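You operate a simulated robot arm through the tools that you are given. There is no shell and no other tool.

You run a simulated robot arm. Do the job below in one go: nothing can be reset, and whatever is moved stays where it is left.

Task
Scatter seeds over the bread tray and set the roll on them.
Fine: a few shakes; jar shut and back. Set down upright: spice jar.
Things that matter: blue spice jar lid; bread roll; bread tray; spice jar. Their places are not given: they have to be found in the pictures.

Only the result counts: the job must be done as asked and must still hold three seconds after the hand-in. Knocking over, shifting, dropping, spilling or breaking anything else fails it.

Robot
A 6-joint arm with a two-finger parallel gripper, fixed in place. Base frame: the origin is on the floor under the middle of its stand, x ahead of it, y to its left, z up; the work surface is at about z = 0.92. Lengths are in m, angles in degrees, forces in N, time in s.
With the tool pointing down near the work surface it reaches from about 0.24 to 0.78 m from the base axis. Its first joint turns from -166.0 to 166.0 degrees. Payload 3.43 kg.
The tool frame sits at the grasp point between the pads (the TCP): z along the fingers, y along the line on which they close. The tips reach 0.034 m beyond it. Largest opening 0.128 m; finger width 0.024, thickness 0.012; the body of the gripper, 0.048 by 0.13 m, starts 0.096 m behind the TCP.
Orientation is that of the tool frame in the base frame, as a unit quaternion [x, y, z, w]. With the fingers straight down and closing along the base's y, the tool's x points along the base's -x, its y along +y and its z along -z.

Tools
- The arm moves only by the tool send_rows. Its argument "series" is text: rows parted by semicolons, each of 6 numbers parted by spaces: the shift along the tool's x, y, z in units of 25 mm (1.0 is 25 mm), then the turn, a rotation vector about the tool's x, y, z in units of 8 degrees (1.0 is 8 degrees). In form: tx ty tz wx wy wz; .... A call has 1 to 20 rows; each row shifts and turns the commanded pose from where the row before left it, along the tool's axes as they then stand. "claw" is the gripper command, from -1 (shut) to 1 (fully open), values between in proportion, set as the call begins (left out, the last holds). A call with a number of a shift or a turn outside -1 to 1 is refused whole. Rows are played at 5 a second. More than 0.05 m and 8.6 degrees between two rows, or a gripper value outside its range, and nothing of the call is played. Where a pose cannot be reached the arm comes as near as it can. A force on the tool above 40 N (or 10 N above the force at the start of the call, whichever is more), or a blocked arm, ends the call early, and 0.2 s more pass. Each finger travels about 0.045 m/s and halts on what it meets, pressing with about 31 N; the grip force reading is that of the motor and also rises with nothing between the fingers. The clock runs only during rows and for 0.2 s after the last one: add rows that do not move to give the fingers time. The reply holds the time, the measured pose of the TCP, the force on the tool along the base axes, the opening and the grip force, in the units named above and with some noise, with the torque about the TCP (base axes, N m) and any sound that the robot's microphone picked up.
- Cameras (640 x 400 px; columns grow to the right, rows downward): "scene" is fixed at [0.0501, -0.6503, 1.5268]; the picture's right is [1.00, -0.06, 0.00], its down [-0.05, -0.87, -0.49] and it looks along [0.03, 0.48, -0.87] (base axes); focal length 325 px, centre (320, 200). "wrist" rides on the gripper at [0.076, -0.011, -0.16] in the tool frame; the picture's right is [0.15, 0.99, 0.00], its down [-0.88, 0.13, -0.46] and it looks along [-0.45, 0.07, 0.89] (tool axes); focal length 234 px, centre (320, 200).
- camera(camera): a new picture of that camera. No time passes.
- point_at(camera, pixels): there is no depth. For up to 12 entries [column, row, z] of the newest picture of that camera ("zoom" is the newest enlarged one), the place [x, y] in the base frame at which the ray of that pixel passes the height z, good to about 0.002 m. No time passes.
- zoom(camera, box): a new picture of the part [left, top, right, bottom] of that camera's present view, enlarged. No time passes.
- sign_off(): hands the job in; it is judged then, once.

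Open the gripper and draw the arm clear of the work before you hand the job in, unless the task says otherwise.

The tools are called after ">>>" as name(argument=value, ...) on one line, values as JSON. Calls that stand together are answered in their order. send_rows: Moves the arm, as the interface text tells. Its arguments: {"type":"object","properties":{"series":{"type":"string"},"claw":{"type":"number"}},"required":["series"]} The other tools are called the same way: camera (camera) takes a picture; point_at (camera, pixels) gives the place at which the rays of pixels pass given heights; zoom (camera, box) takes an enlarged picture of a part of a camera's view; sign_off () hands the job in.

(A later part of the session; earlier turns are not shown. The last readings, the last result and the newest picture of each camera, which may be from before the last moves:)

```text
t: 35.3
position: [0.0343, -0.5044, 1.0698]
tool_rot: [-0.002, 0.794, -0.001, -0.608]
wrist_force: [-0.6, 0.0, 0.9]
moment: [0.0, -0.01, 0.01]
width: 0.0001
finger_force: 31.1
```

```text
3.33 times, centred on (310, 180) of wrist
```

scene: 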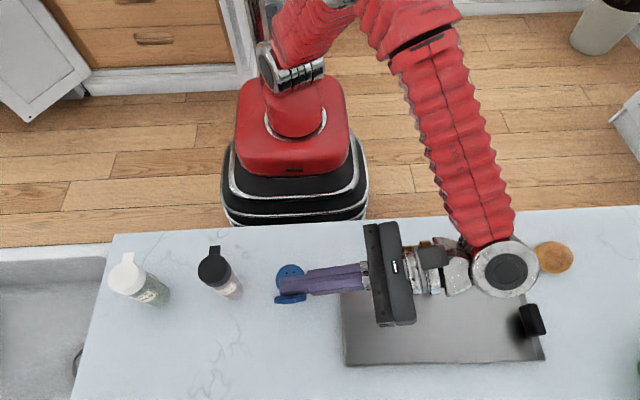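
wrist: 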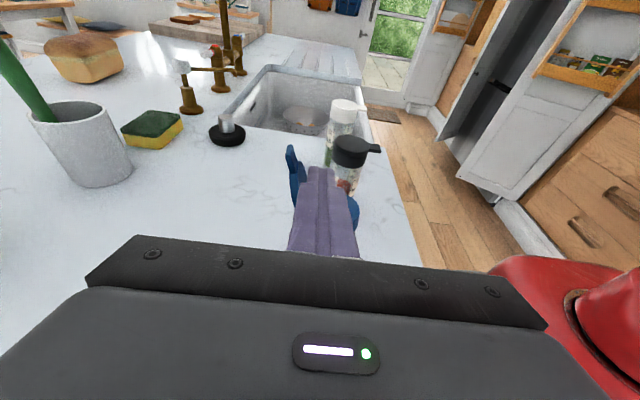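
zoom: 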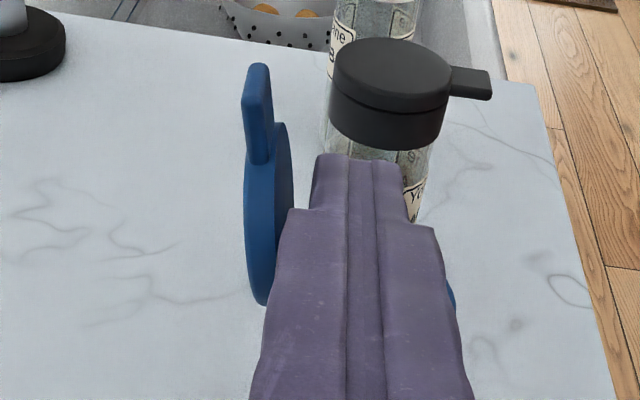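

The cap now stands open by itself at about 95 degrees, no longer touched, and the jar is upright. I withdraw the finger along +x above the collar.

>>> send_rows(series="0 0.1 0 0 0 0; -0.238 0 -0.867 0 0 0; -0.238 0 -0.867 0 0 0; -0.238 0 -0.867 0 0 0; -0.238 0 -0.867 0 0 0; 0 0 0 0 0 0")

>>> zoom(camera="scene", box=[240, 225, 360, 345])

>>> zoom(camera="wrist", box=[230, 70, 390, 230])

```text
t: 36.7
position: [0.1236, -0.5007, 1.0697]
tool_rot: [-0.001, 0.794, -0.001, -0.608]
wrist_force: [-0.2, -0.7, 0.1]
moment: [0.02, -0.02, 0.01]
width: 0.0
finger_force: 30.4
```

```text
3.33 times, centred on (300, 285) of scene
```

zoom: 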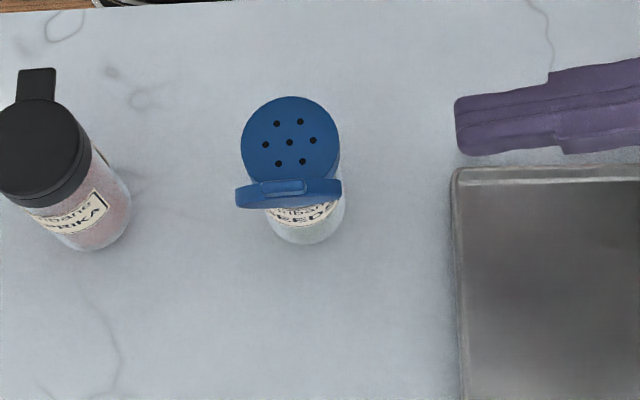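

```text
2.50 times, centred on (310, 150) of wrist
```

zoom: 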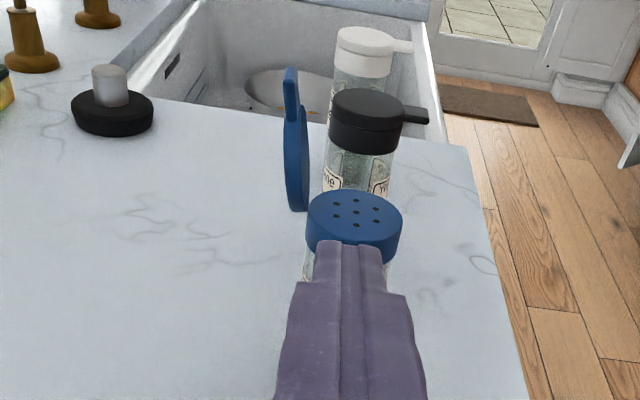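

The cap stays open showing seven shaker holes, and the jar base is where it was (bottom edge at scene (296,298)). I open the fingers to about 8 cm, and come down in front of the jar to grasp height.

>>> send_rows(series="0 0 0 0 0 0; 0 0 0 0 0 0; 0 0 0 0 0 0; 0 0 0 0 0 0; 0 0 0 0 0 0", claw=0.25)

>>> point_at(camera="scene", pixels=[[284.4, 292.5, 0.935], [307.2, 292.5, 0.935], [296.4, 298.2, 0.92], [276.3, 270, 1.03], [306, 270, 1.03], [291, 254, 1.03]])

>>> camera(camera="wrist")

```text
t: 37.9
position: [0.1221, -0.501, 1.0696]
tool_rot: [-0.001, 0.794, -0.001, -0.608]
wrist_force: [-0.6, 0.1, 0.4]
moment: [0.0, -0.01, 0.01]
width: 0.0801
finger_force: 0.2
```

```text
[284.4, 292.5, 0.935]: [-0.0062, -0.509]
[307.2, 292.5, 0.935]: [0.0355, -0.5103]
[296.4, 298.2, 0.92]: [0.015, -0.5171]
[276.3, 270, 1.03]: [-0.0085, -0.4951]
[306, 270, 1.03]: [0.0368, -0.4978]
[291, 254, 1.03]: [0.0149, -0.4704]
```

```text
taken
```

wrist: 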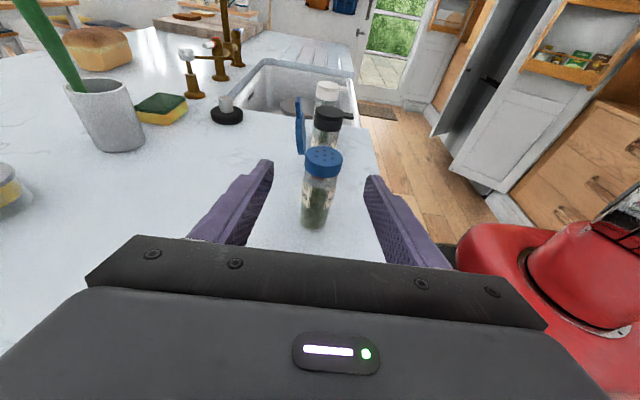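

The jar axis is at about (0.0145,-0.495), body diameter 0.042, centred between the fingers in the wrist view. I descend to z = 0.968 in front of it.

>>> send_rows(series="-0.892 0.05 0.592 0 0 0; -0.892 0.05 0.592 0 0 0; -0.892 0.05 0.592 0 0 0; -0.892 0.05 0.592 0 0 0; 0 0 0 0 0 0")

>>> camera(camera="wrist")

>>> zoom(camera="scene", box=[260, 220, 420, 320])

```text
t: 38.9
position: [0.0909, -0.4991, 0.9781]
tool_rot: [0.002, 0.794, -0.004, -0.608]
wrist_force: [-0.5, -0.7, 5.4]
moment: [-0.03, -0.64, -0.18]
width: 0.0799
finger_force: 0.1
stopped in row 5: the force on the tool passed its limit at 57 N (the readings are from after the stop); the commanded pose is now the measured one
```

```text
taken
```

wrist: 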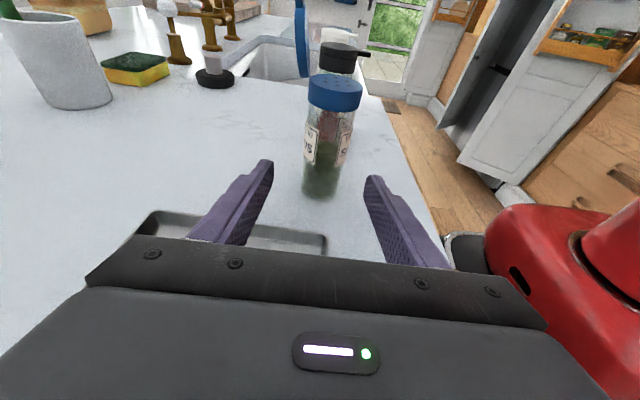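

```text
4.00 times, centred on (340, 270) of scene
```

zoom: 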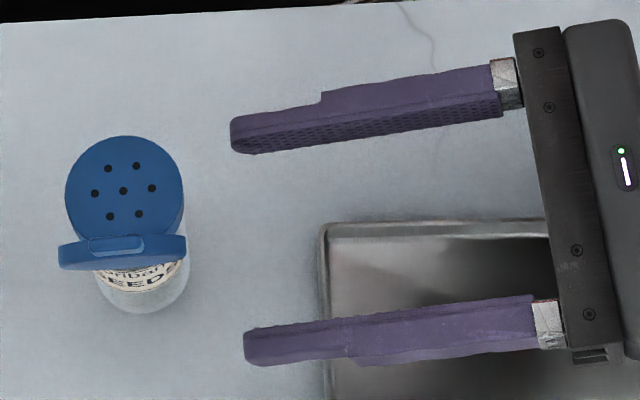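

The descent stopped on contact (57 N) about 12 cm behind the TCP, so the gripper's rear likely touched the tray's back handle near scene (433,277). I go straight back up 3 cm and check the tray.

>>> send_rows(series="0.4 0 -0.11 0 0 0; 0.385 0 -0.106 0 0 0; 0.385 0 -0.106 0 0 0; 0 0 0 0 0 0")

>>> camera(camera="scene")

>>> zoom(camera="scene", box=[320, 220, 620, 400])

```text
t: 39.9
position: [0.0913, -0.4987, 1.0082]
tool_rot: [0.001, 0.794, -0.004, -0.607]
wrist_force: [-0.1, 0.1, 0.3]
moment: [0.02, 0.0, -0.01]
width: 0.0798
finger_force: 0.0
```

```text
taken
```

scene: 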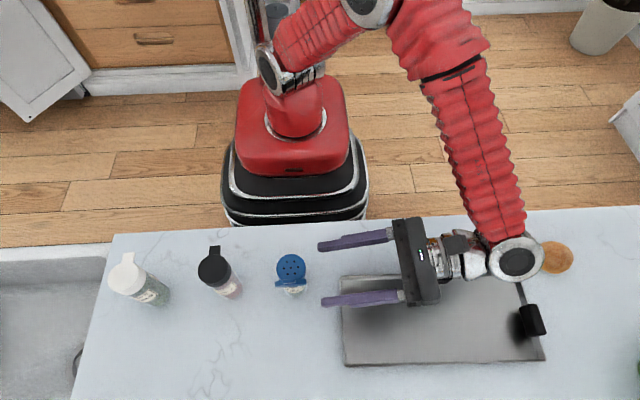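

```text
2.13 times, centred on (470, 310) of scene
```

zoom: 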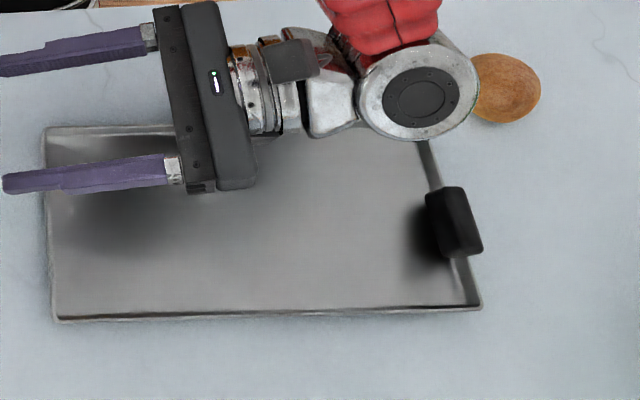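

The tray has not moved (corners still at zoom (42,130), (52,320), (481,305)). I steepen the tool to about 27 degrees below horizontal so its rear stays well above the handle, and recentre slightly toward +y.

>>> send_rows(series="0 0.1 0 0 -0.735 0; 0 0.1 0 0 -0.735 0; 0 0 0 0 0 0")

>>> camera(camera="wrist")

```text
t: 40.7
position: [0.0908, -0.4926, 1.0077]
tool_rot: [-0.001, 0.853, -0.005, -0.523]
wrist_force: [0.3, 0.4, -0.3]
moment: [-0.02, 0.03, -0.03]
width: 0.0799
finger_force: 0.0
```

```text
taken
```

wrist: 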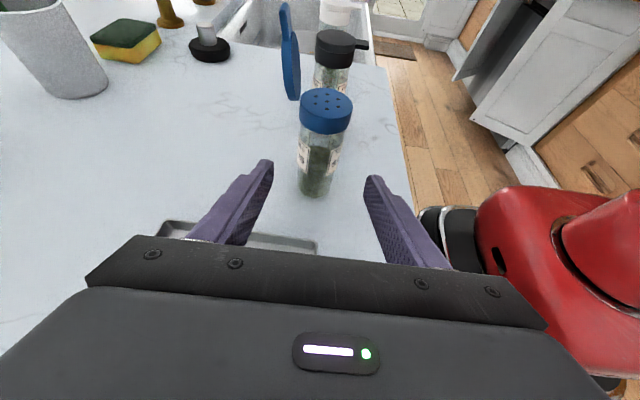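

The jar now sits between the fingers (base at column 314, finger middle 319). I advance along the tool axis to the jar.

>>> send_rows(series="0 -0.02 0.5 0 0 0; 0 -0.02 0.5 0 0 0; 0 -0.02 0.5 0 0 0; 0 0 0.5 0 0 0; 0 0 0 0 0 0")

>>> camera(camera="wrist")

>>> zoom(camera="scene", box=[240, 225, 440, 345])

```text
t: 41.9
position: [0.0466, -0.4955, 0.9852]
tool_rot: [0.0, 0.852, -0.005, -0.523]
wrist_force: [0.1, 0.5, -0.5]
moment: [0.01, 0.02, -0.04]
width: 0.08
finger_force: 0.1
```

```text
taken
```

wrist: 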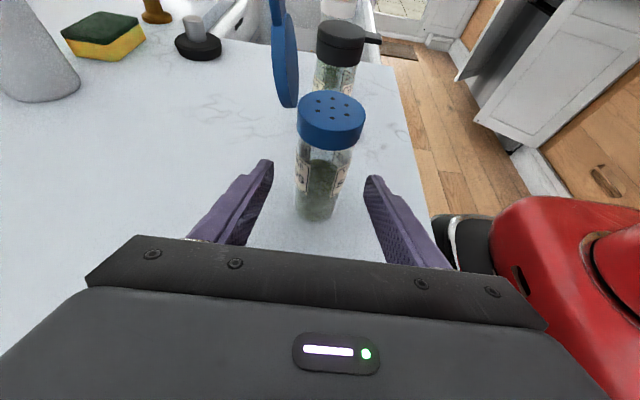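

```text
3.20 times, centred on (340, 285) of scene
```

zoom: 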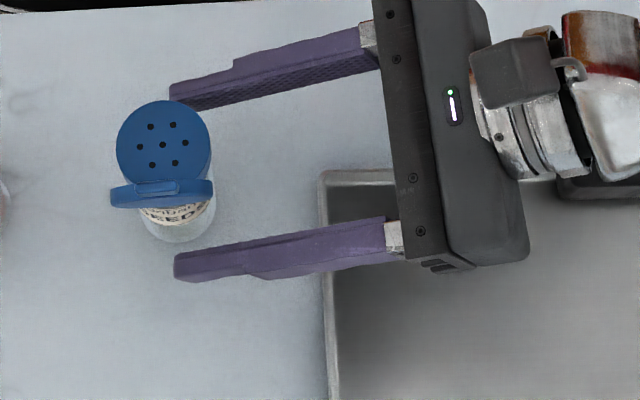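

Clearances look good. I advance the remaining 36 mm so the jar axis is at the pads.

>>> send_rows(series="0 0 0.48 0 0 0; 0 0 0.48 0 0 0; 0 0 0.45 0 0 0; 0 0 0 0 0 0")

>>> camera(camera="wrist")

>>> zoom(camera="scene", box=[240, 225, 440, 345])

```text
t: 42.9
position: [0.0149, -0.4951, 0.9714]
tool_rot: [0.0, 0.852, -0.005, -0.523]
wrist_force: [0.0, -0.4, -0.4]
moment: [-0.02, 0.01, 0.04]
width: 0.0801
finger_force: 0.1
```

```text
taken
```

wrist: 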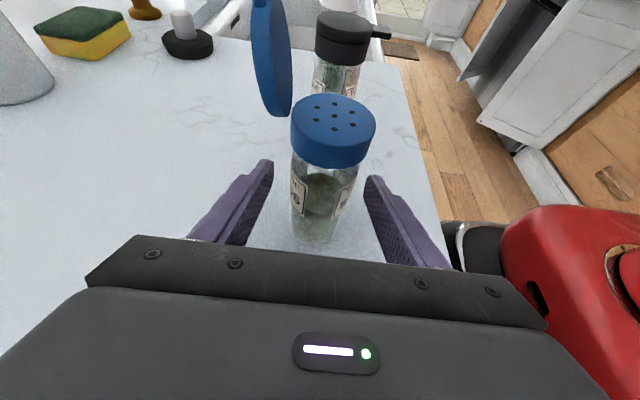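

```text
3.20 times, centred on (340, 285) of scene
```

zoom: 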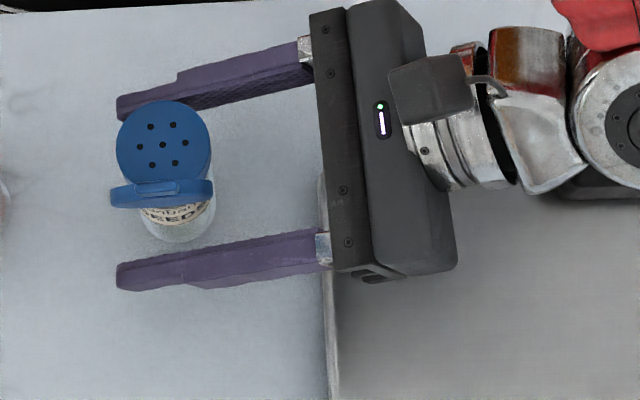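

The pads flank the jar body symmetrically below the collar. I close the gripper on it.

>>> send_rows(series="0 0 0 0 0 0; 0 0 0 0 0 0; 0 0 0 0 0 0; 0 0 0 0 0 0; 0 0 0 0 0 0", claw=-1)

>>> camera(camera="wrist")

>>> zoom(camera="scene", box=[240, 225, 440, 345])

```text
t: 44.1
position: [0.0144, -0.4943, 0.9694]
tool_rot: [0.0, 0.852, -0.005, -0.524]
wrist_force: [1.1, -0.6, 0.0]
moment: [0.03, 0.0, 0.03]
width: 0.0428
finger_force: 31.9
```

```text
taken
```

wrist: 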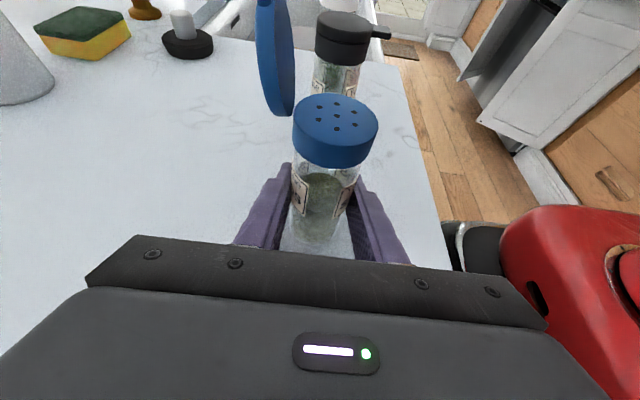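

```text
3.20 times, centred on (340, 285) of scene
```

zoom: 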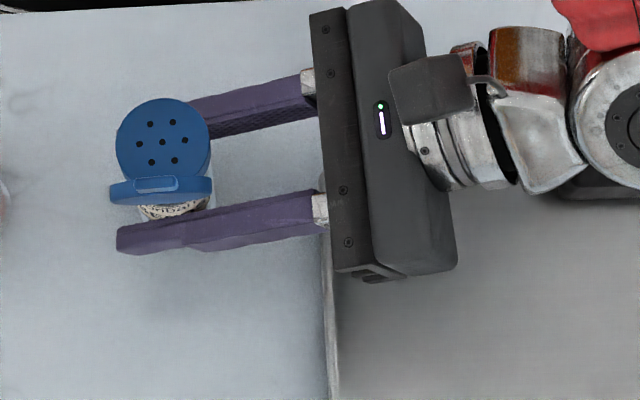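

The jar is held (width 0.0428, 32 N) with TCP at (0.0144,-0.4943,0.9694), the pose to return to. I lift straight up 10 cm.

>>> send_rows(series="0.3 0 -0.153 0 0 0; 0.5 0 -0.255 0 0 0; 0.7 0 -0.357 0 0 0; 0.7 0 -0.357 0 0 0; 0.7 0 -0.357 0 0 0; 0.6 0 -0.306 0 0 0; 0 0 0 0 0 0")

>>> camera(camera="wrist")

>>> camera(camera="scene")

```text
t: 45.7
position: [0.0151, -0.4946, 1.0681]
tool_rot: [0.0, 0.852, -0.004, -0.524]
wrist_force: [0.0, -0.2, -1.6]
moment: [0.04, -0.03, 0.01]
width: 0.0428
finger_force: 30.6
```

```text
taken
```

wrist: 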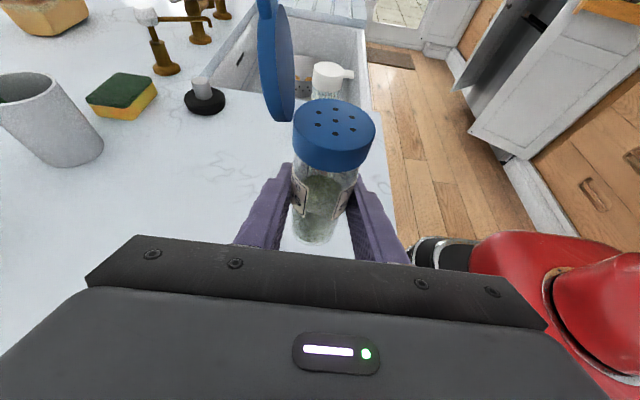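

```text
taken
```

scene: 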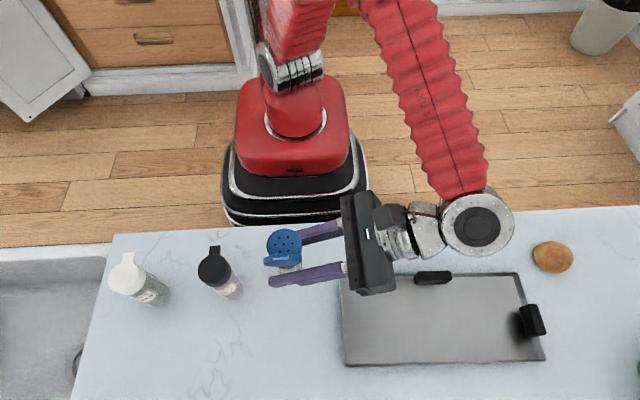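

The jar is held firmly (about 1.6 N of weight) with the cap open. I carry it upright over the left half of the tray, raising it to z = 1.15.

>>> send_rows(series="0.2 -0.1 -0.5 0 0 0; 0 -0.18 -0.773 0 0 0; 0 -0.18 -0.773 0 0 0; -0.02 -0.18 -0.773 0 0 0; -0.02 -0.18 -0.773 0 0 0; -0.02 -0.18 -0.773 0 0 0; -0.05 -0.18 -0.773 0 0 0; -0.05 -0.18 -0.773 0 0 0; -0.1 -0.18 -0.773 0 0 0; -0.1 -0.18 -0.773 0 0 0; -0.1 -0.1 -0.27 0 0 0; 0 0 0 0 0 0")

>>> camera(camera="scene")

```text
t: 48.3
position: [0.1907, -0.5398, 1.1498]
tool_rot: [0.0, 0.852, -0.004, -0.523]
wrist_force: [0.3, -1.1, -1.5]
moment: [-0.03, 0.0, 0.03]
width: 0.0424
finger_force: 31.2
```

```text
taken
```

scene: 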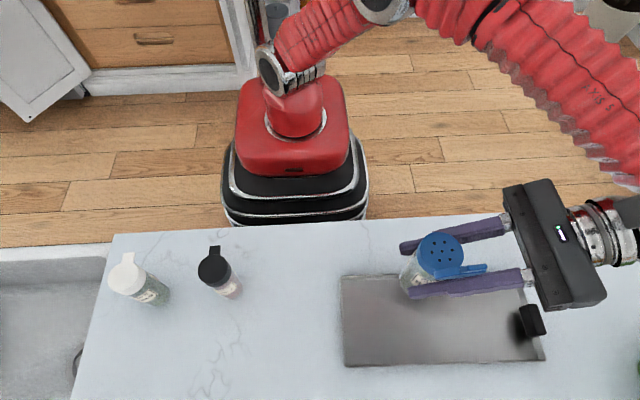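

The jar is over the tray with the cap still open. I now yaw the tool 45 degrees (keeping the jar upright) so it points more outward, which frees the wrist for tilting.

>>> send_rows(series="0 0 0 0.835 0 -0.4256; 0 0 0 0.835 0 -0.4256; 0 0 0 0.835 0 -0.4256; 0 0 0 0.835 0 -0.4256; 0 0 0 0.835 0 -0.4256; 0 0 0 0.835 0 -0.4256; 0 0 0 0 0 0")

>>> camera(camera="scene")

```text
t: 49.9
position: [0.1908, -0.5378, 1.1506]
tool_rot: [-0.326, 0.786, -0.204, -0.484]
wrist_force: [-0.1, 0.5, -0.6]
moment: [0.02, 0.01, 0.01]
width: 0.0429
finger_force: 30.9
```

```text
taken
```

scene: 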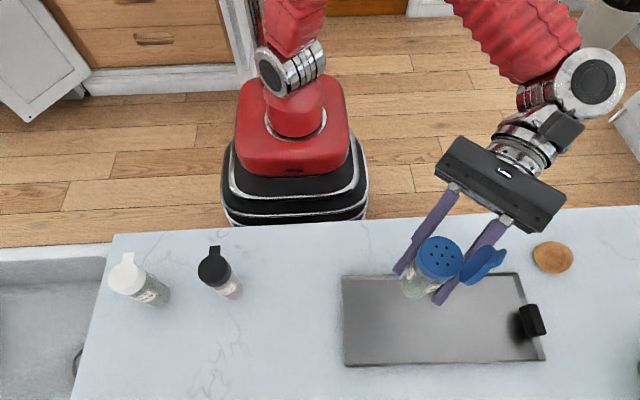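

The yaw went through. I begin rolling the jar toward its hinge side (tool z negative) by 60 degrees, so the open cap hangs below the mouth.

>>> send_rows(series="0 0 0 0 0 -0.9375; 0 0 0 0 0 -0.9375; 0 0 0 0 0 -0.9375; 0 0 0 0 0 -0.9375; 0 0 0 0 0 -0.9375; 0 0 0 0 0 -0.9375; 0 0 0 0 0 -0.9375; 0 0 0 0 0 -0.9375; 0 0 0 0 0 0")

>>> camera(camera="scene")

>>> camera(camera="wrist")

```text
t: 51.9
position: [0.19, -0.5384, 1.1491]
tool_rot: [0.676, -0.517, -0.067, 0.521]
wrist_force: [0.0, 0.2, -1.3]
moment: [0.01, -0.01, 0.03]
width: 0.0426
finger_force: 30.8
```

```text
taken
```

scene: 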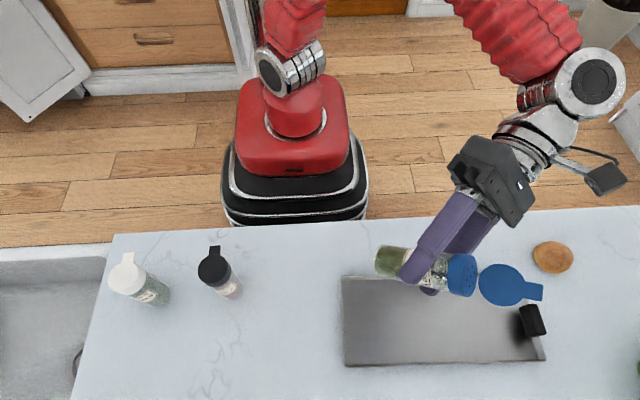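

```text
taken
```

wrist: 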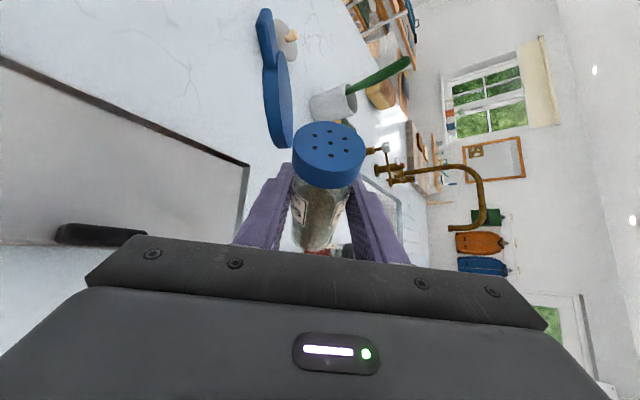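

The cap stays at its stop and the jar is tilted 53 degrees over the tray. I raise the tool's pointing direction by 37 degrees about its horizontal axis.

>>> send_rows(series="0 0 0 -0.8 0.4625 0; 0 0 0 -0.8 0.4625 0; 0 0 0 -0.8 0.4625 0; 0 0 0 -0.8 0.4625 0; 0 0 0 -0.8 0.4625 0; 0 0 0 0 0 0")

>>> camera(camera="scene")

```text
t: 53.3
position: [0.1893, -0.5395, 1.1499]
tool_rot: [0.507, -0.39, -0.098, 0.762]
wrist_force: [-0.1, -0.7, -1.2]
moment: [0.04, 0.03, 0.02]
width: 0.0427
finger_force: 30.6
```

```text
taken
```

scene: 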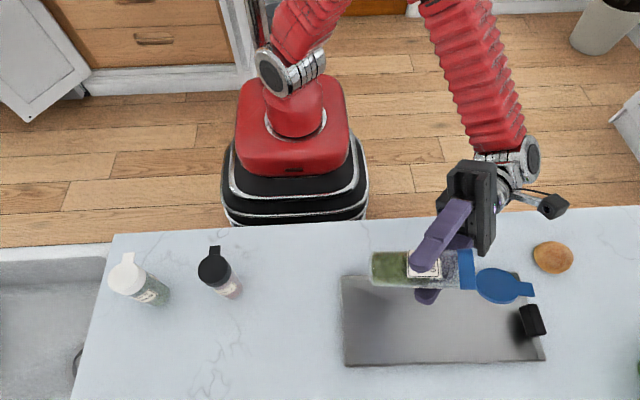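

The tool points 10 degrees upward and the jar mouth is still above horizontal at about (0.25,-0.55). I lower 5 cm and continue rolling 30 degrees, then look.

>>> send_rows(series="-0.495 -0.85 -0.182 0 0 0; -0.495 -0.85 -0.182 0 0 0; 0 0 0 0 0 -0.9375; 0 0 0 0 0 -0.9375; 0 0 0 0 0 -0.9375; 0 0 0 0 0 -0.9375; 0 0 0 0 0 0")

>>> camera(camera="scene")

```text
t: 54.9
position: [0.1902, -0.5392, 1.101]
tool_rot: [0.592, -0.246, -0.291, 0.71]
wrist_force: [-0.8, 0.0, -1.0]
moment: [0.0, -0.02, 0.02]
width: 0.0428
finger_force: 30.9
```

```text
taken
```

scene: 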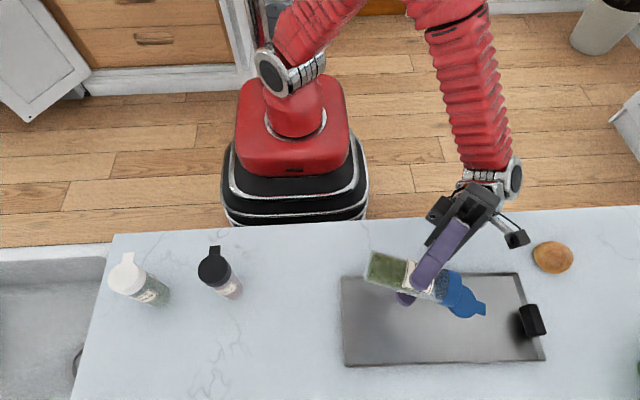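

The jar is now about horizontal, cap hanging open at the lower side. I roll another 22 degrees so seeds run onto the shaker plate.

>>> send_rows(series="0 0 0 0 0 -0.9375; 0 0 0 0 0 -0.9375; 0 0 0 0 0 -0.9375; 0 0 0 0 0 0")

>>> camera(camera="scene")

>>> zoom(camera="scene", box=[340, 230, 560, 380])

```text
t: 55.9
position: [0.1917, -0.5382, 1.1003]
tool_rot: [0.628, -0.125, -0.425, 0.64]
wrist_force: [0.6, -0.3, -1.8]
moment: [0.01, -0.03, -0.01]
width: 0.0429
finger_force: 30.7
```

```text
taken
```

scene: 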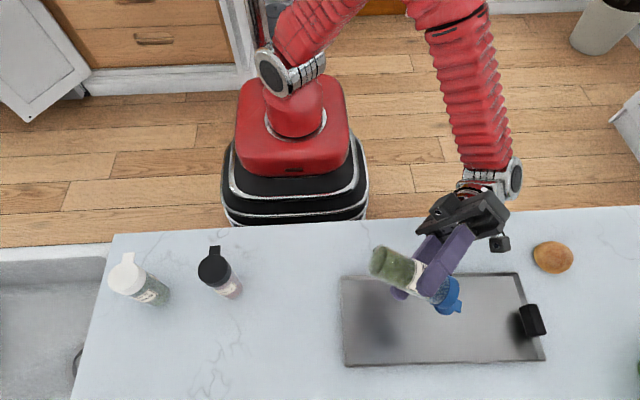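

```text
2.67 times, centred on (450, 305) of scene
```

zoom: 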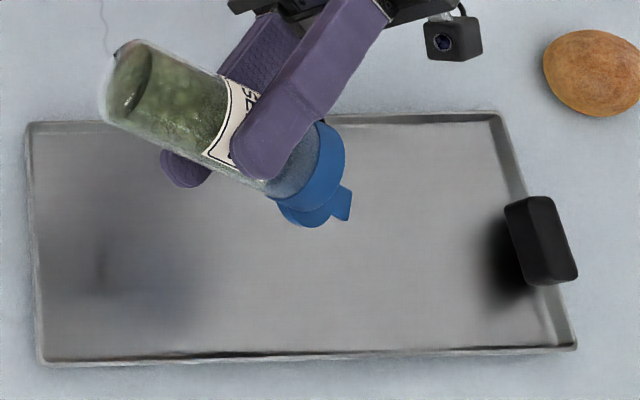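

The mouth is 25 degrees below horizontal but no seeds are out yet. I roll another 22 degrees to steepen it before shaking.

>>> send_rows(series="0 0 0 0 0 -0.9375; 0 0 0 0 0 -0.9375; 0 0 0 0 0 -0.9375; 0 0 0 0 0 0")

>>> zoom(camera="scene", box=[340, 230, 560, 380])

```text
t: 56.9
position: [0.1904, -0.5387, 1.1006]
tool_rot: [0.64, 0.001, -0.541, 0.545]
wrist_force: [0.0, -0.7, -1.2]
moment: [0.0, -0.02, 0.0]
width: 0.0429
finger_force: 31.7
```

```text
2.67 times, centred on (450, 305) of scene
```

zoom: 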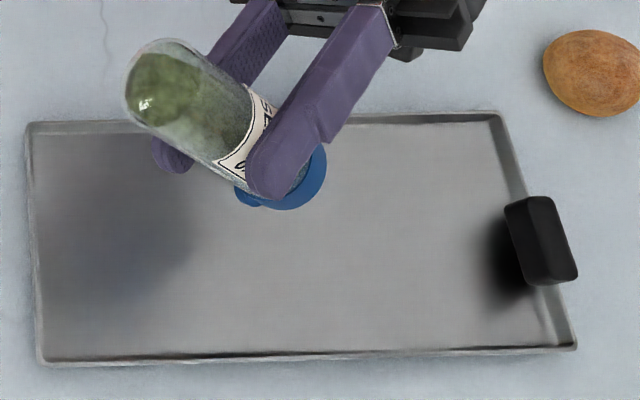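

Still within reach, mouth 44 degrees below horizontal at about (0.235,-0.552,1.055). I roll 22 degrees further.

>>> send_rows(series="0 0 0 0 0 -0.9375; 0 0 0 0 0 -0.9375; 0 0 0 0 0 -0.9375; 0 0 0 0 0 0")

>>> zoom(camera="scene", box=[340, 230, 560, 380])

>>> camera(camera="wrist")

```text
t: 57.5
position: [0.1593, -0.5103, 1.0447]
tool_rot: [0.634, 0.058, -0.589, 0.498]
wrist_force: [0.2, 0.8, 1.1]
moment: [0.32, -0.27, 0.1]
width: 0.0429
finger_force: 30.6
out of reach, approached as far as the arm can: row 1, 2
stopped in row 2: the force on the tool passed its limit at 76 N (the readings are from after the stop); the commanded pose is now the measured one
```

```text
2.67 times, centred on (450, 305) of scene
```

zoom: 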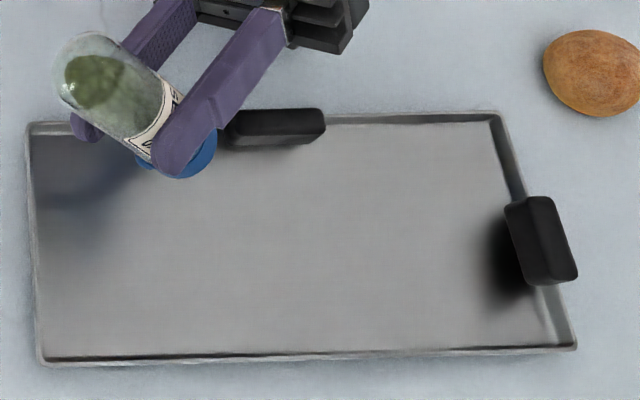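

```text
taken
```

wrist: 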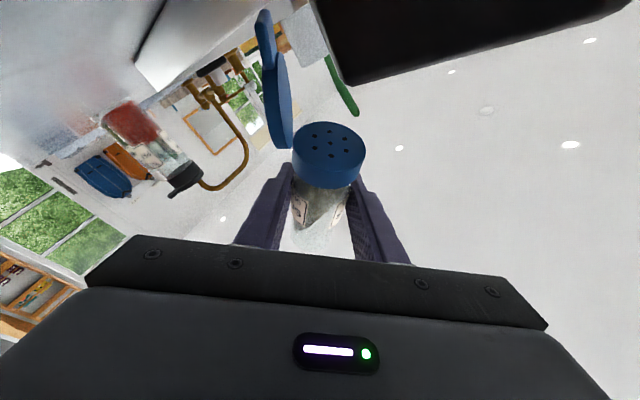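

The wrist limit was hit, so the arm dropped to (0.159,-0.510,1.045) and the camera housing touched the back handle (76 N); the tray outline is unchanged in the zoom. I back out by moving up while rolling back a little.

>>> send_rows(series="-0.4 0.28 0.095 0 0 0.3; -0.4 0.28 0.095 0 0 0.3; 0 0 0 0 0 0")

>>> zoom(camera="scene", box=[340, 230, 560, 380])

```text
t: 58.3
position: [0.1601, -0.5111, 1.0694]
tool_rot: [0.636, 0.031, -0.568, 0.522]
wrist_force: [0.0, 0.3, -0.8]
moment: [0.0, 0.01, 0.02]
width: 0.0428
finger_force: 31.4
```

```text
2.67 times, centred on (450, 305) of scene
```

zoom: 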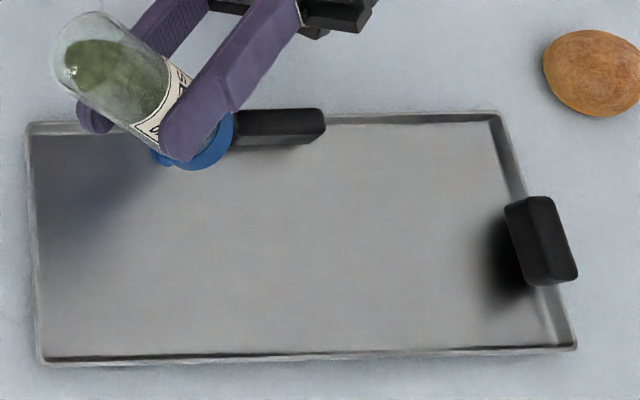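

Free again with no shift of the tray. I move back out over the tray's middle to about (0.20,-0.556,1.115), rolling back 4 degrees from the limit.

>>> send_rows(series="0.05 0.74 0.125 0 0 0.25; 0.05 0.74 0.125 0 0 0.25; 0.05 0.74 0.125 0 0 0; 0.05 0.74 0.125 0 0 0; 0 0 0 0 0 0")

>>> camera(camera="scene")

>>> zoom(camera="scene", box=[340, 230, 560, 380])

```text
t: 59.5
position: [0.1846, -0.5387, 1.0969]
tool_rot: [0.636, 0.008, -0.549, 0.543]
wrist_force: [-0.5, -0.3, -0.9]
moment: [0.03, -0.01, 0.0]
width: 0.0427
finger_force: 31.3
out of reach, approached as far as the arm can: row 3, 4
```

```text
taken
```

scene: 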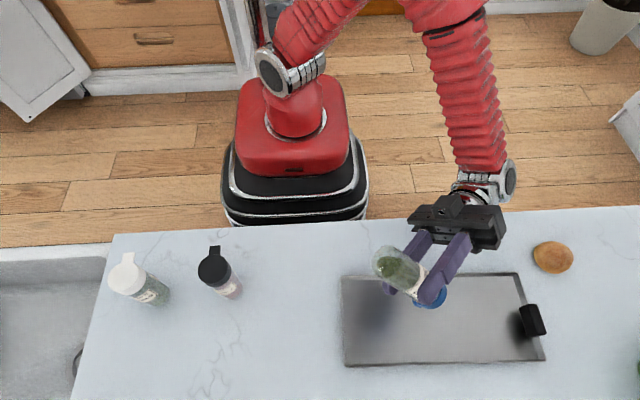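

```text
2.67 times, centred on (450, 305) of scene
```

zoom: 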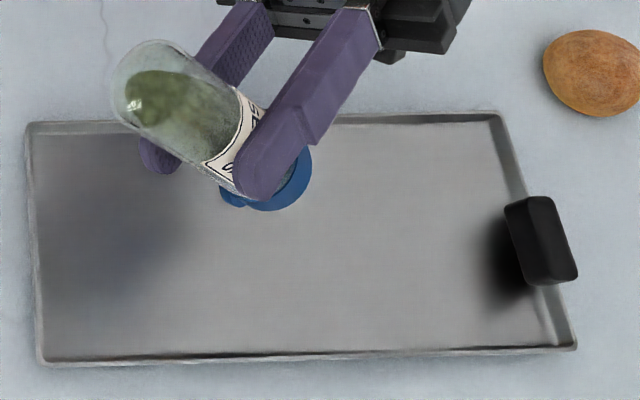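

I'm right at the wrist limit at about 44 degrees below horizontal, with no seeds out yet. I roll back 8 degrees for margin, then give three shakes of about 2 cm along the jar's axis.

>>> send_rows(series="0 0 0 0 0 0.9; 0 0 0 0 0 0; 0.75 0 -0.38 0 0 0; -0.75 0 0.38 0 0 0; 0.75 0 -0.38 0 0 0; -0.75 0 0.38 0 0 0; 0.75 0 -0.38 0 0 0; -0.75 0 0.38 0 0 0; 0 0 0 0 0 0")

>>> zoom(camera="scene", box=[340, 230, 560, 380])

```text
t: 61.5
position: [0.1857, -0.5372, 1.0976]
tool_rot: [0.635, -0.03, -0.515, 0.575]
wrist_force: [0.1, 0.2, -2.0]
moment: [0.0, -0.03, 0.04]
width: 0.0428
finger_force: 31.1
```

```text
2.67 times, centred on (450, 305) of scene
```

zoom: 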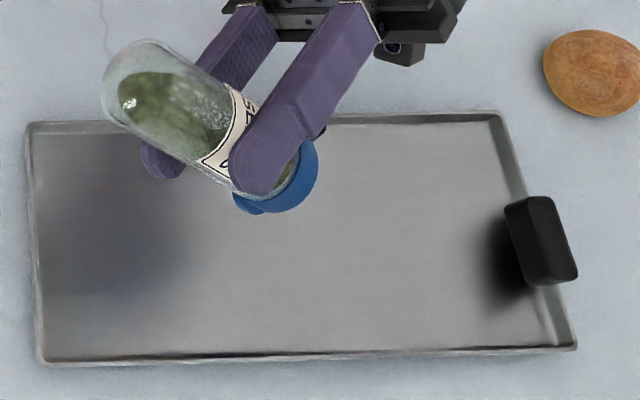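

No obvious seeds yet on the tray. I zoom closer around the mouth and below it.

>>> zoom(camera="scene", box=[375, 240, 475, 330])

>>> zoom(camera="scene", box=[400, 290, 500, 370])

>>> camera(camera="wrist")

```text
4.44 times, centred on (425, 285) of scene
```

zoom: 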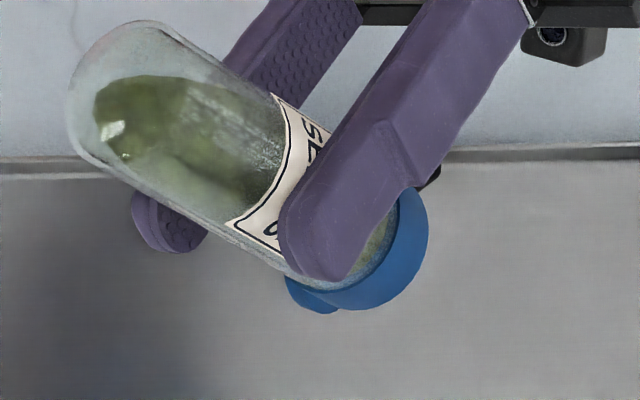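

```text
5.00 times, centred on (450, 330) of scene
```

zoom: 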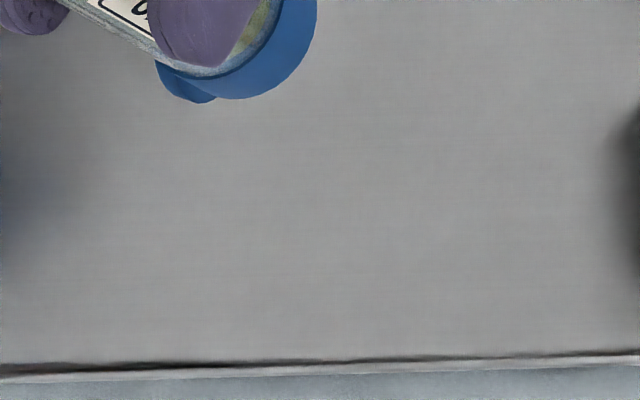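

```text
taken
```

wrist: 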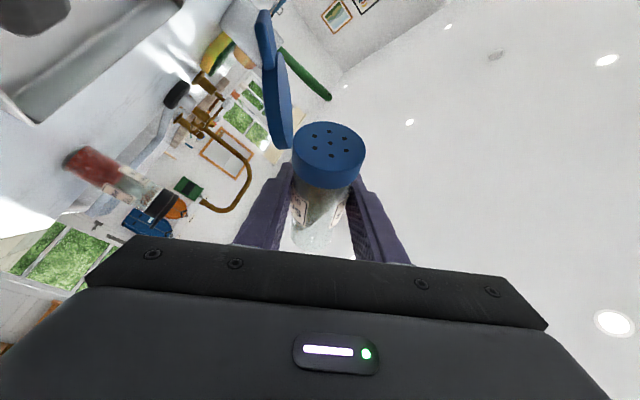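

No seeds have come out: the tray under the mouth is clean. I try stronger shakes, 33 mm straight up and down, four times.

>>> send_rows(series="-0.8 0.98 0.245 0 0 0; 0.8 -0.98 -0.245 0 0 0; -0.8 0.98 0.245 0 0 0; 0.8 -0.98 -0.245 0 0 0; -0.8 0.98 0.245 0 0 0; 0.8 -0.98 -0.245 0 0 0; -0.8 0.98 0.245 0 0 0; 0.8 -0.98 -0.245 0 0 0; 0 0 0 0 0 0")

>>> zoom(camera="scene", box=[375, 240, 495, 350])

```text
t: 63.5
position: [0.1838, -0.5418, 1.0958]
tool_rot: [0.635, -0.031, -0.515, 0.575]
wrist_force: [0.0, -0.2, -1.8]
moment: [-0.02, 0.0, -0.01]
width: 0.0428
finger_force: 30.6
```

```text
3.64 times, centred on (435, 295) of scene
```

zoom: 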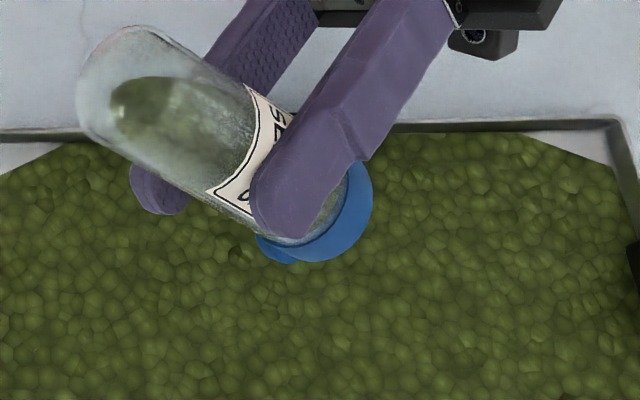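

Seeds have appeared over the tray. I look at the whole scene before moving on.

>>> camera(camera="scene")

>>> zoom(camera="scene", box=[320, 220, 620, 400])

```text
taken
```

scene: 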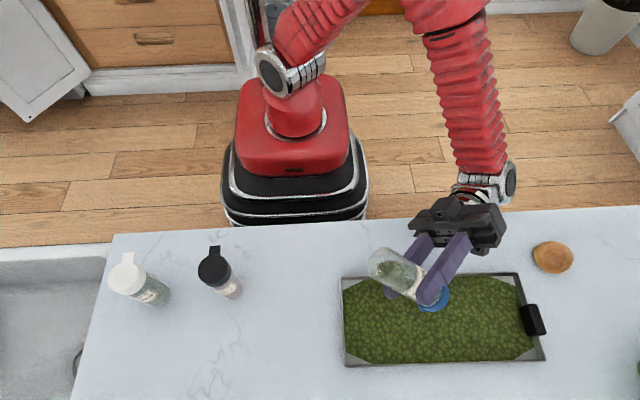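

```text
2.13 times, centred on (470, 310) of scene
```

zoom: 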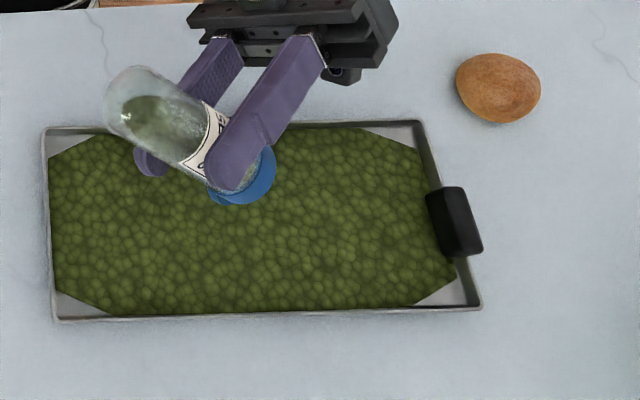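

The whole tray is now covered with seeds, nothing beyond its rim. I stop shaking and roll the jar back up smoothly, after rising slightly.

>>> send_rows(series="0 0 0 0 0 0.9; 0 0 0 0 0 0.9375; 0 0 0 0 0 0.9375; 0 0 0 0 0 0.9375; 0 0 0 0 0 0.9375; 0 0 0 0 0 0.9375; 0 0 0 0 0 0.9375; 0 0 0 0 0 0.9375; 0 0 0 0 0 0.9; 0 0 0 0 0 0")

>>> camera(camera="scene")

```text
t: 65.7
position: [0.1837, -0.5401, 1.0971]
tool_rot: [0.513, -0.377, -0.111, 0.763]
wrist_force: [-0.1, -0.4, -0.6]
moment: [-0.01, -0.02, -0.05]
width: 0.0429
finger_force: 31.0
```

```text
taken
```

scene: 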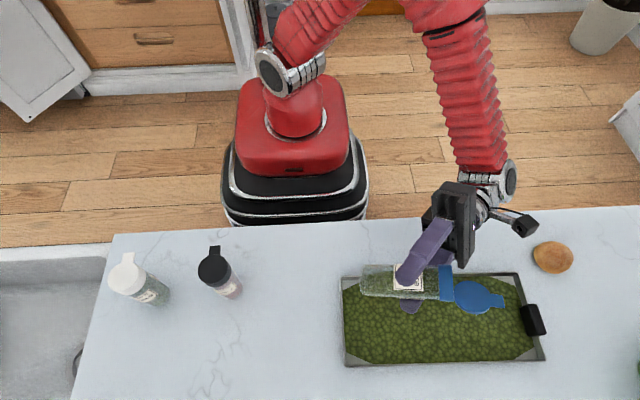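

The roll reading is 62 degrees and the jar is safely tilted up. I rise 5 cm, tip the tool back down 38 degrees and roll the last 62 degrees so the jar is upright.

>>> send_rows(series="0.4616 0.8665 0.189 0 0 0; 0.4616 0.8665 0.189 0 0 0; 0 0 0 0.8366 -0.4448 0; 0 0 0 0.8366 -0.4448 0; 0 0 0 0.8366 -0.4448 0; 0 0 0 0.8366 -0.4448 0; 0 0 0 0.8366 -0.4448 0; 0 0 0 0 0 0.96875; 0 0 0 0 0 0.96875; 0 0 0 0 0 0.96875; 0 0 0 0 0 0.96875; 0 0 0 0 0 0.96875; 0 0 0 0 0 0.96875; 0 0 0 0 0 0.96875; 0 0 0 0 0 0.96875; 0 0 0 0 0 0")

>>> camera(camera="scene")

>>> camera(camera="wrist")

```text
t: 69.1
position: [0.1849, -0.5401, 1.1469]
tool_rot: [-0.329, 0.786, -0.202, -0.483]
wrist_force: [0.2, 1.0, -1.3]
moment: [-0.02, 0.01, 0.03]
width: 0.0426
finger_force: 31.4
```

```text
taken
```

scene: 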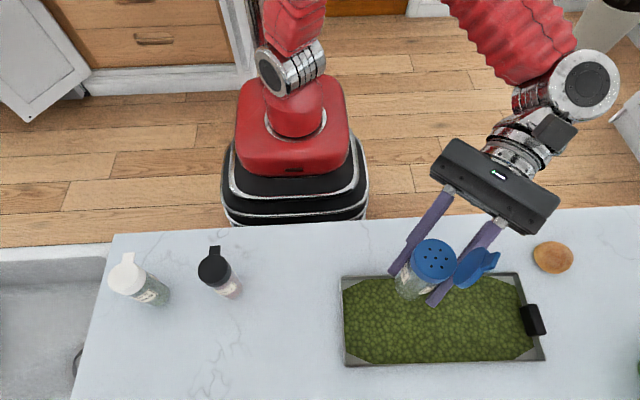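

```text
taken
```

wrist: 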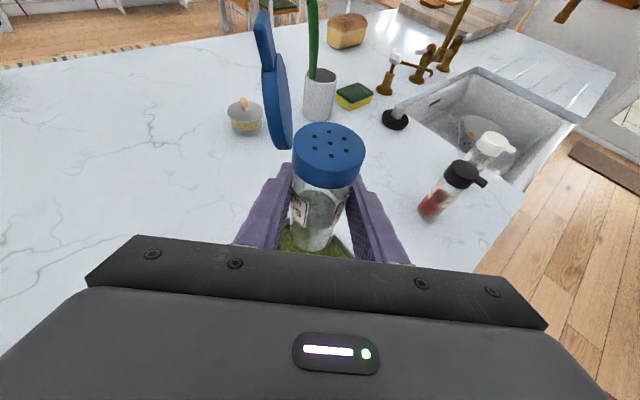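

The jar is upright over the tray and the cap still open. The collar sits lower in the wrist view than at grasp (row 147 instead of 115), so the jar slid about 2 cm down until its collar rests on the fingers. I'll allow for that on placing, and now yaw back 45 degrees.

>>> send_rows(series="0 0 0 -0.835 0 0.4256; 0 0 0 -0.835 0 0.4256; 0 0 0 -0.835 0 0.4256; 0 0 0 -0.835 0 0.4256; 0 0 0 -0.835 0 0.4256; 0 0 0 -0.835 0 0.4256; 0 0 0 0 0 0")

>>> camera(camera="wrist")

```text
t: 70.7
position: [0.1841, -0.5392, 1.1477]
tool_rot: [-0.002, 0.852, -0.001, -0.524]
wrist_force: [0.3, -0.3, -0.4]
moment: [-0.03, 0.0, -0.01]
width: 0.0426
finger_force: 31.2
```

```text
taken
```

wrist: 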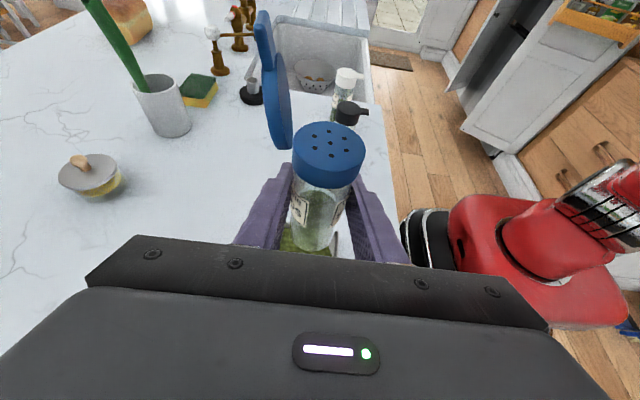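

The orientation matches the grasp orientation again. I zoom on the held jar to confirm it sits straight and how the collar rests on the fingers.

>>> zoom(camera="wrist", box=[240, 100, 400, 260])

>>> zoom(camera="scene", box=[370, 210, 530, 330])

```text
2.50 times, centred on (320, 180) of wrist
```

zoom: 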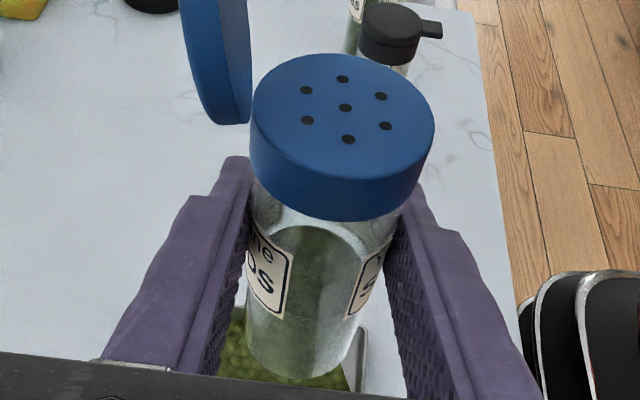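

```text
3.33 times, centred on (450, 270) of scene
```

zoom: 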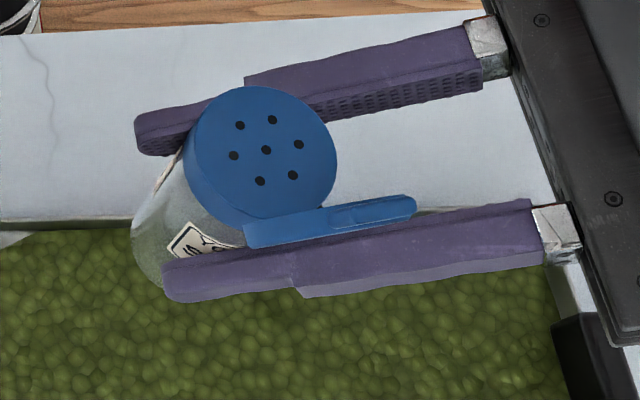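

The collar rests on the finger tops and the jar looks straight. I carry it back toward its spot, to about (0.020,-0.494,1.09).

>>> send_rows(series="0.05 0.1 0.4 0 0 0; 0.101 0.2 0.767 0 0 0; 0.101 0.2 0.767 0 0 0; 0.101 0.2 0.767 0 0 0; 0.101 0.2 0.767 0 0 0; 0.101 0.2 0.767 0 0 0; 0.101 0.2 0.767 0 0 0; 0.101 0.2 0.767 0 0 0; 0.101 0.2 0.767 0 0 0; 0.05 0.1 0.36 0 0 0; 0 0 0 0 0 0")

>>> camera(camera="scene")

```text
t: 73.1
position: [0.0206, -0.4956, 1.0885]
tool_rot: [-0.002, 0.851, -0.001, -0.524]
wrist_force: [0.1, 0.0, -2.5]
moment: [0.01, 0.0, -0.02]
width: 0.0426
finger_force: 31.6
```

```text
taken
```

scene: 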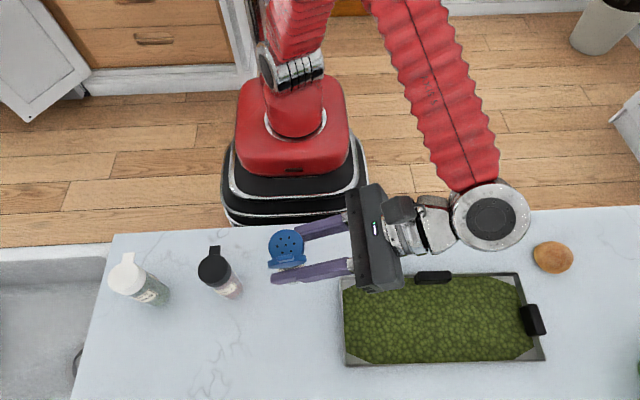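

I descend to about 1.5 cm above expected contact and then compare the jar's picture position with the original.

>>> send_rows(series="-0.595 0 0.303 0 0 0; -0.595 0 0.303 0 0 0; -0.595 0 0.303 0 0 0; -0.595 0 0.303 0 0 0; -0.595 0 0.303 0 0 0; 0 0 0 0 0 0")

>>> zoom(camera="scene", box=[240, 225, 360, 345])

>>> camera(camera="wrist")

```text
t: 74.5
position: [0.0205, -0.4952, 1.0069]
tool_rot: [-0.003, 0.851, -0.002, -0.525]
wrist_force: [0.2, 0.3, -1.2]
moment: [-0.01, -0.03, -0.02]
width: 0.0427
finger_force: 31.5
```

```text
3.33 times, centred on (300, 285) of scene
```

zoom: 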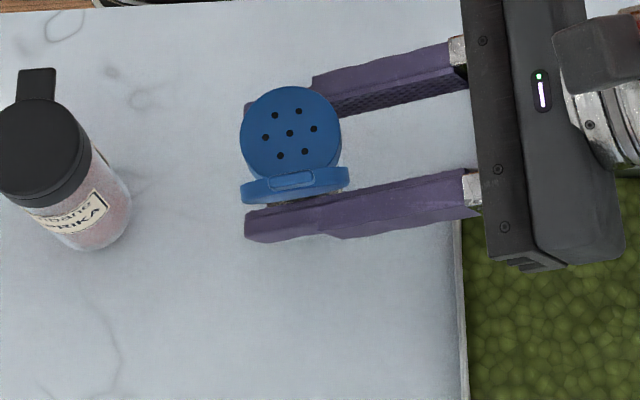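

```text
taken
```

wrist: 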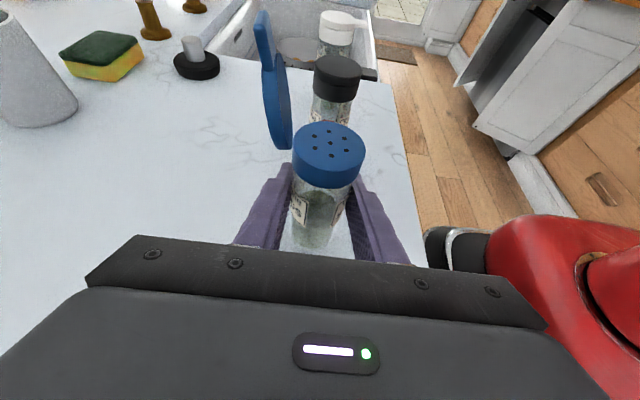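

The collar will land at zoom (293,140) versus (290,141) originally, so the spot matches within about 1-2 mm. I lower slowly in 2.5 mm steps.

>>> send_rows(series="-0.0891 0 0.0454 0 0 0; -0.0891 0 0.0454 0 0 0; -0.0891 0 0.0454 0 0 0; -0.0891 0 0.0454 0 0 0; 0 0 0 0 0 0")

>>> send_rows(series="-0.0445 0 0.0227 0 0 0; -0.0445 0 0.0227 0 0 0; 0 0 0 0 0 0")

```text
t: 75.7
position: [0.0203, -0.4957, 0.9958]
tool_rot: [-0.003, 0.852, -0.001, -0.524]
wrist_force: [-0.4, 0.1, -1.7]
moment: [-0.01, 0.0, 0.0]
width: 0.0428
finger_force: 31.6
```

```text
t: 76.5
position: [0.0207, -0.4954, 0.9922]
tool_rot: [-0.003, 0.852, -0.001, -0.524]
wrist_force: [0.6, 0.1, -1.5]
moment: [0.01, 0.01, 0.02]
width: 0.043
finger_force: 30.5
```

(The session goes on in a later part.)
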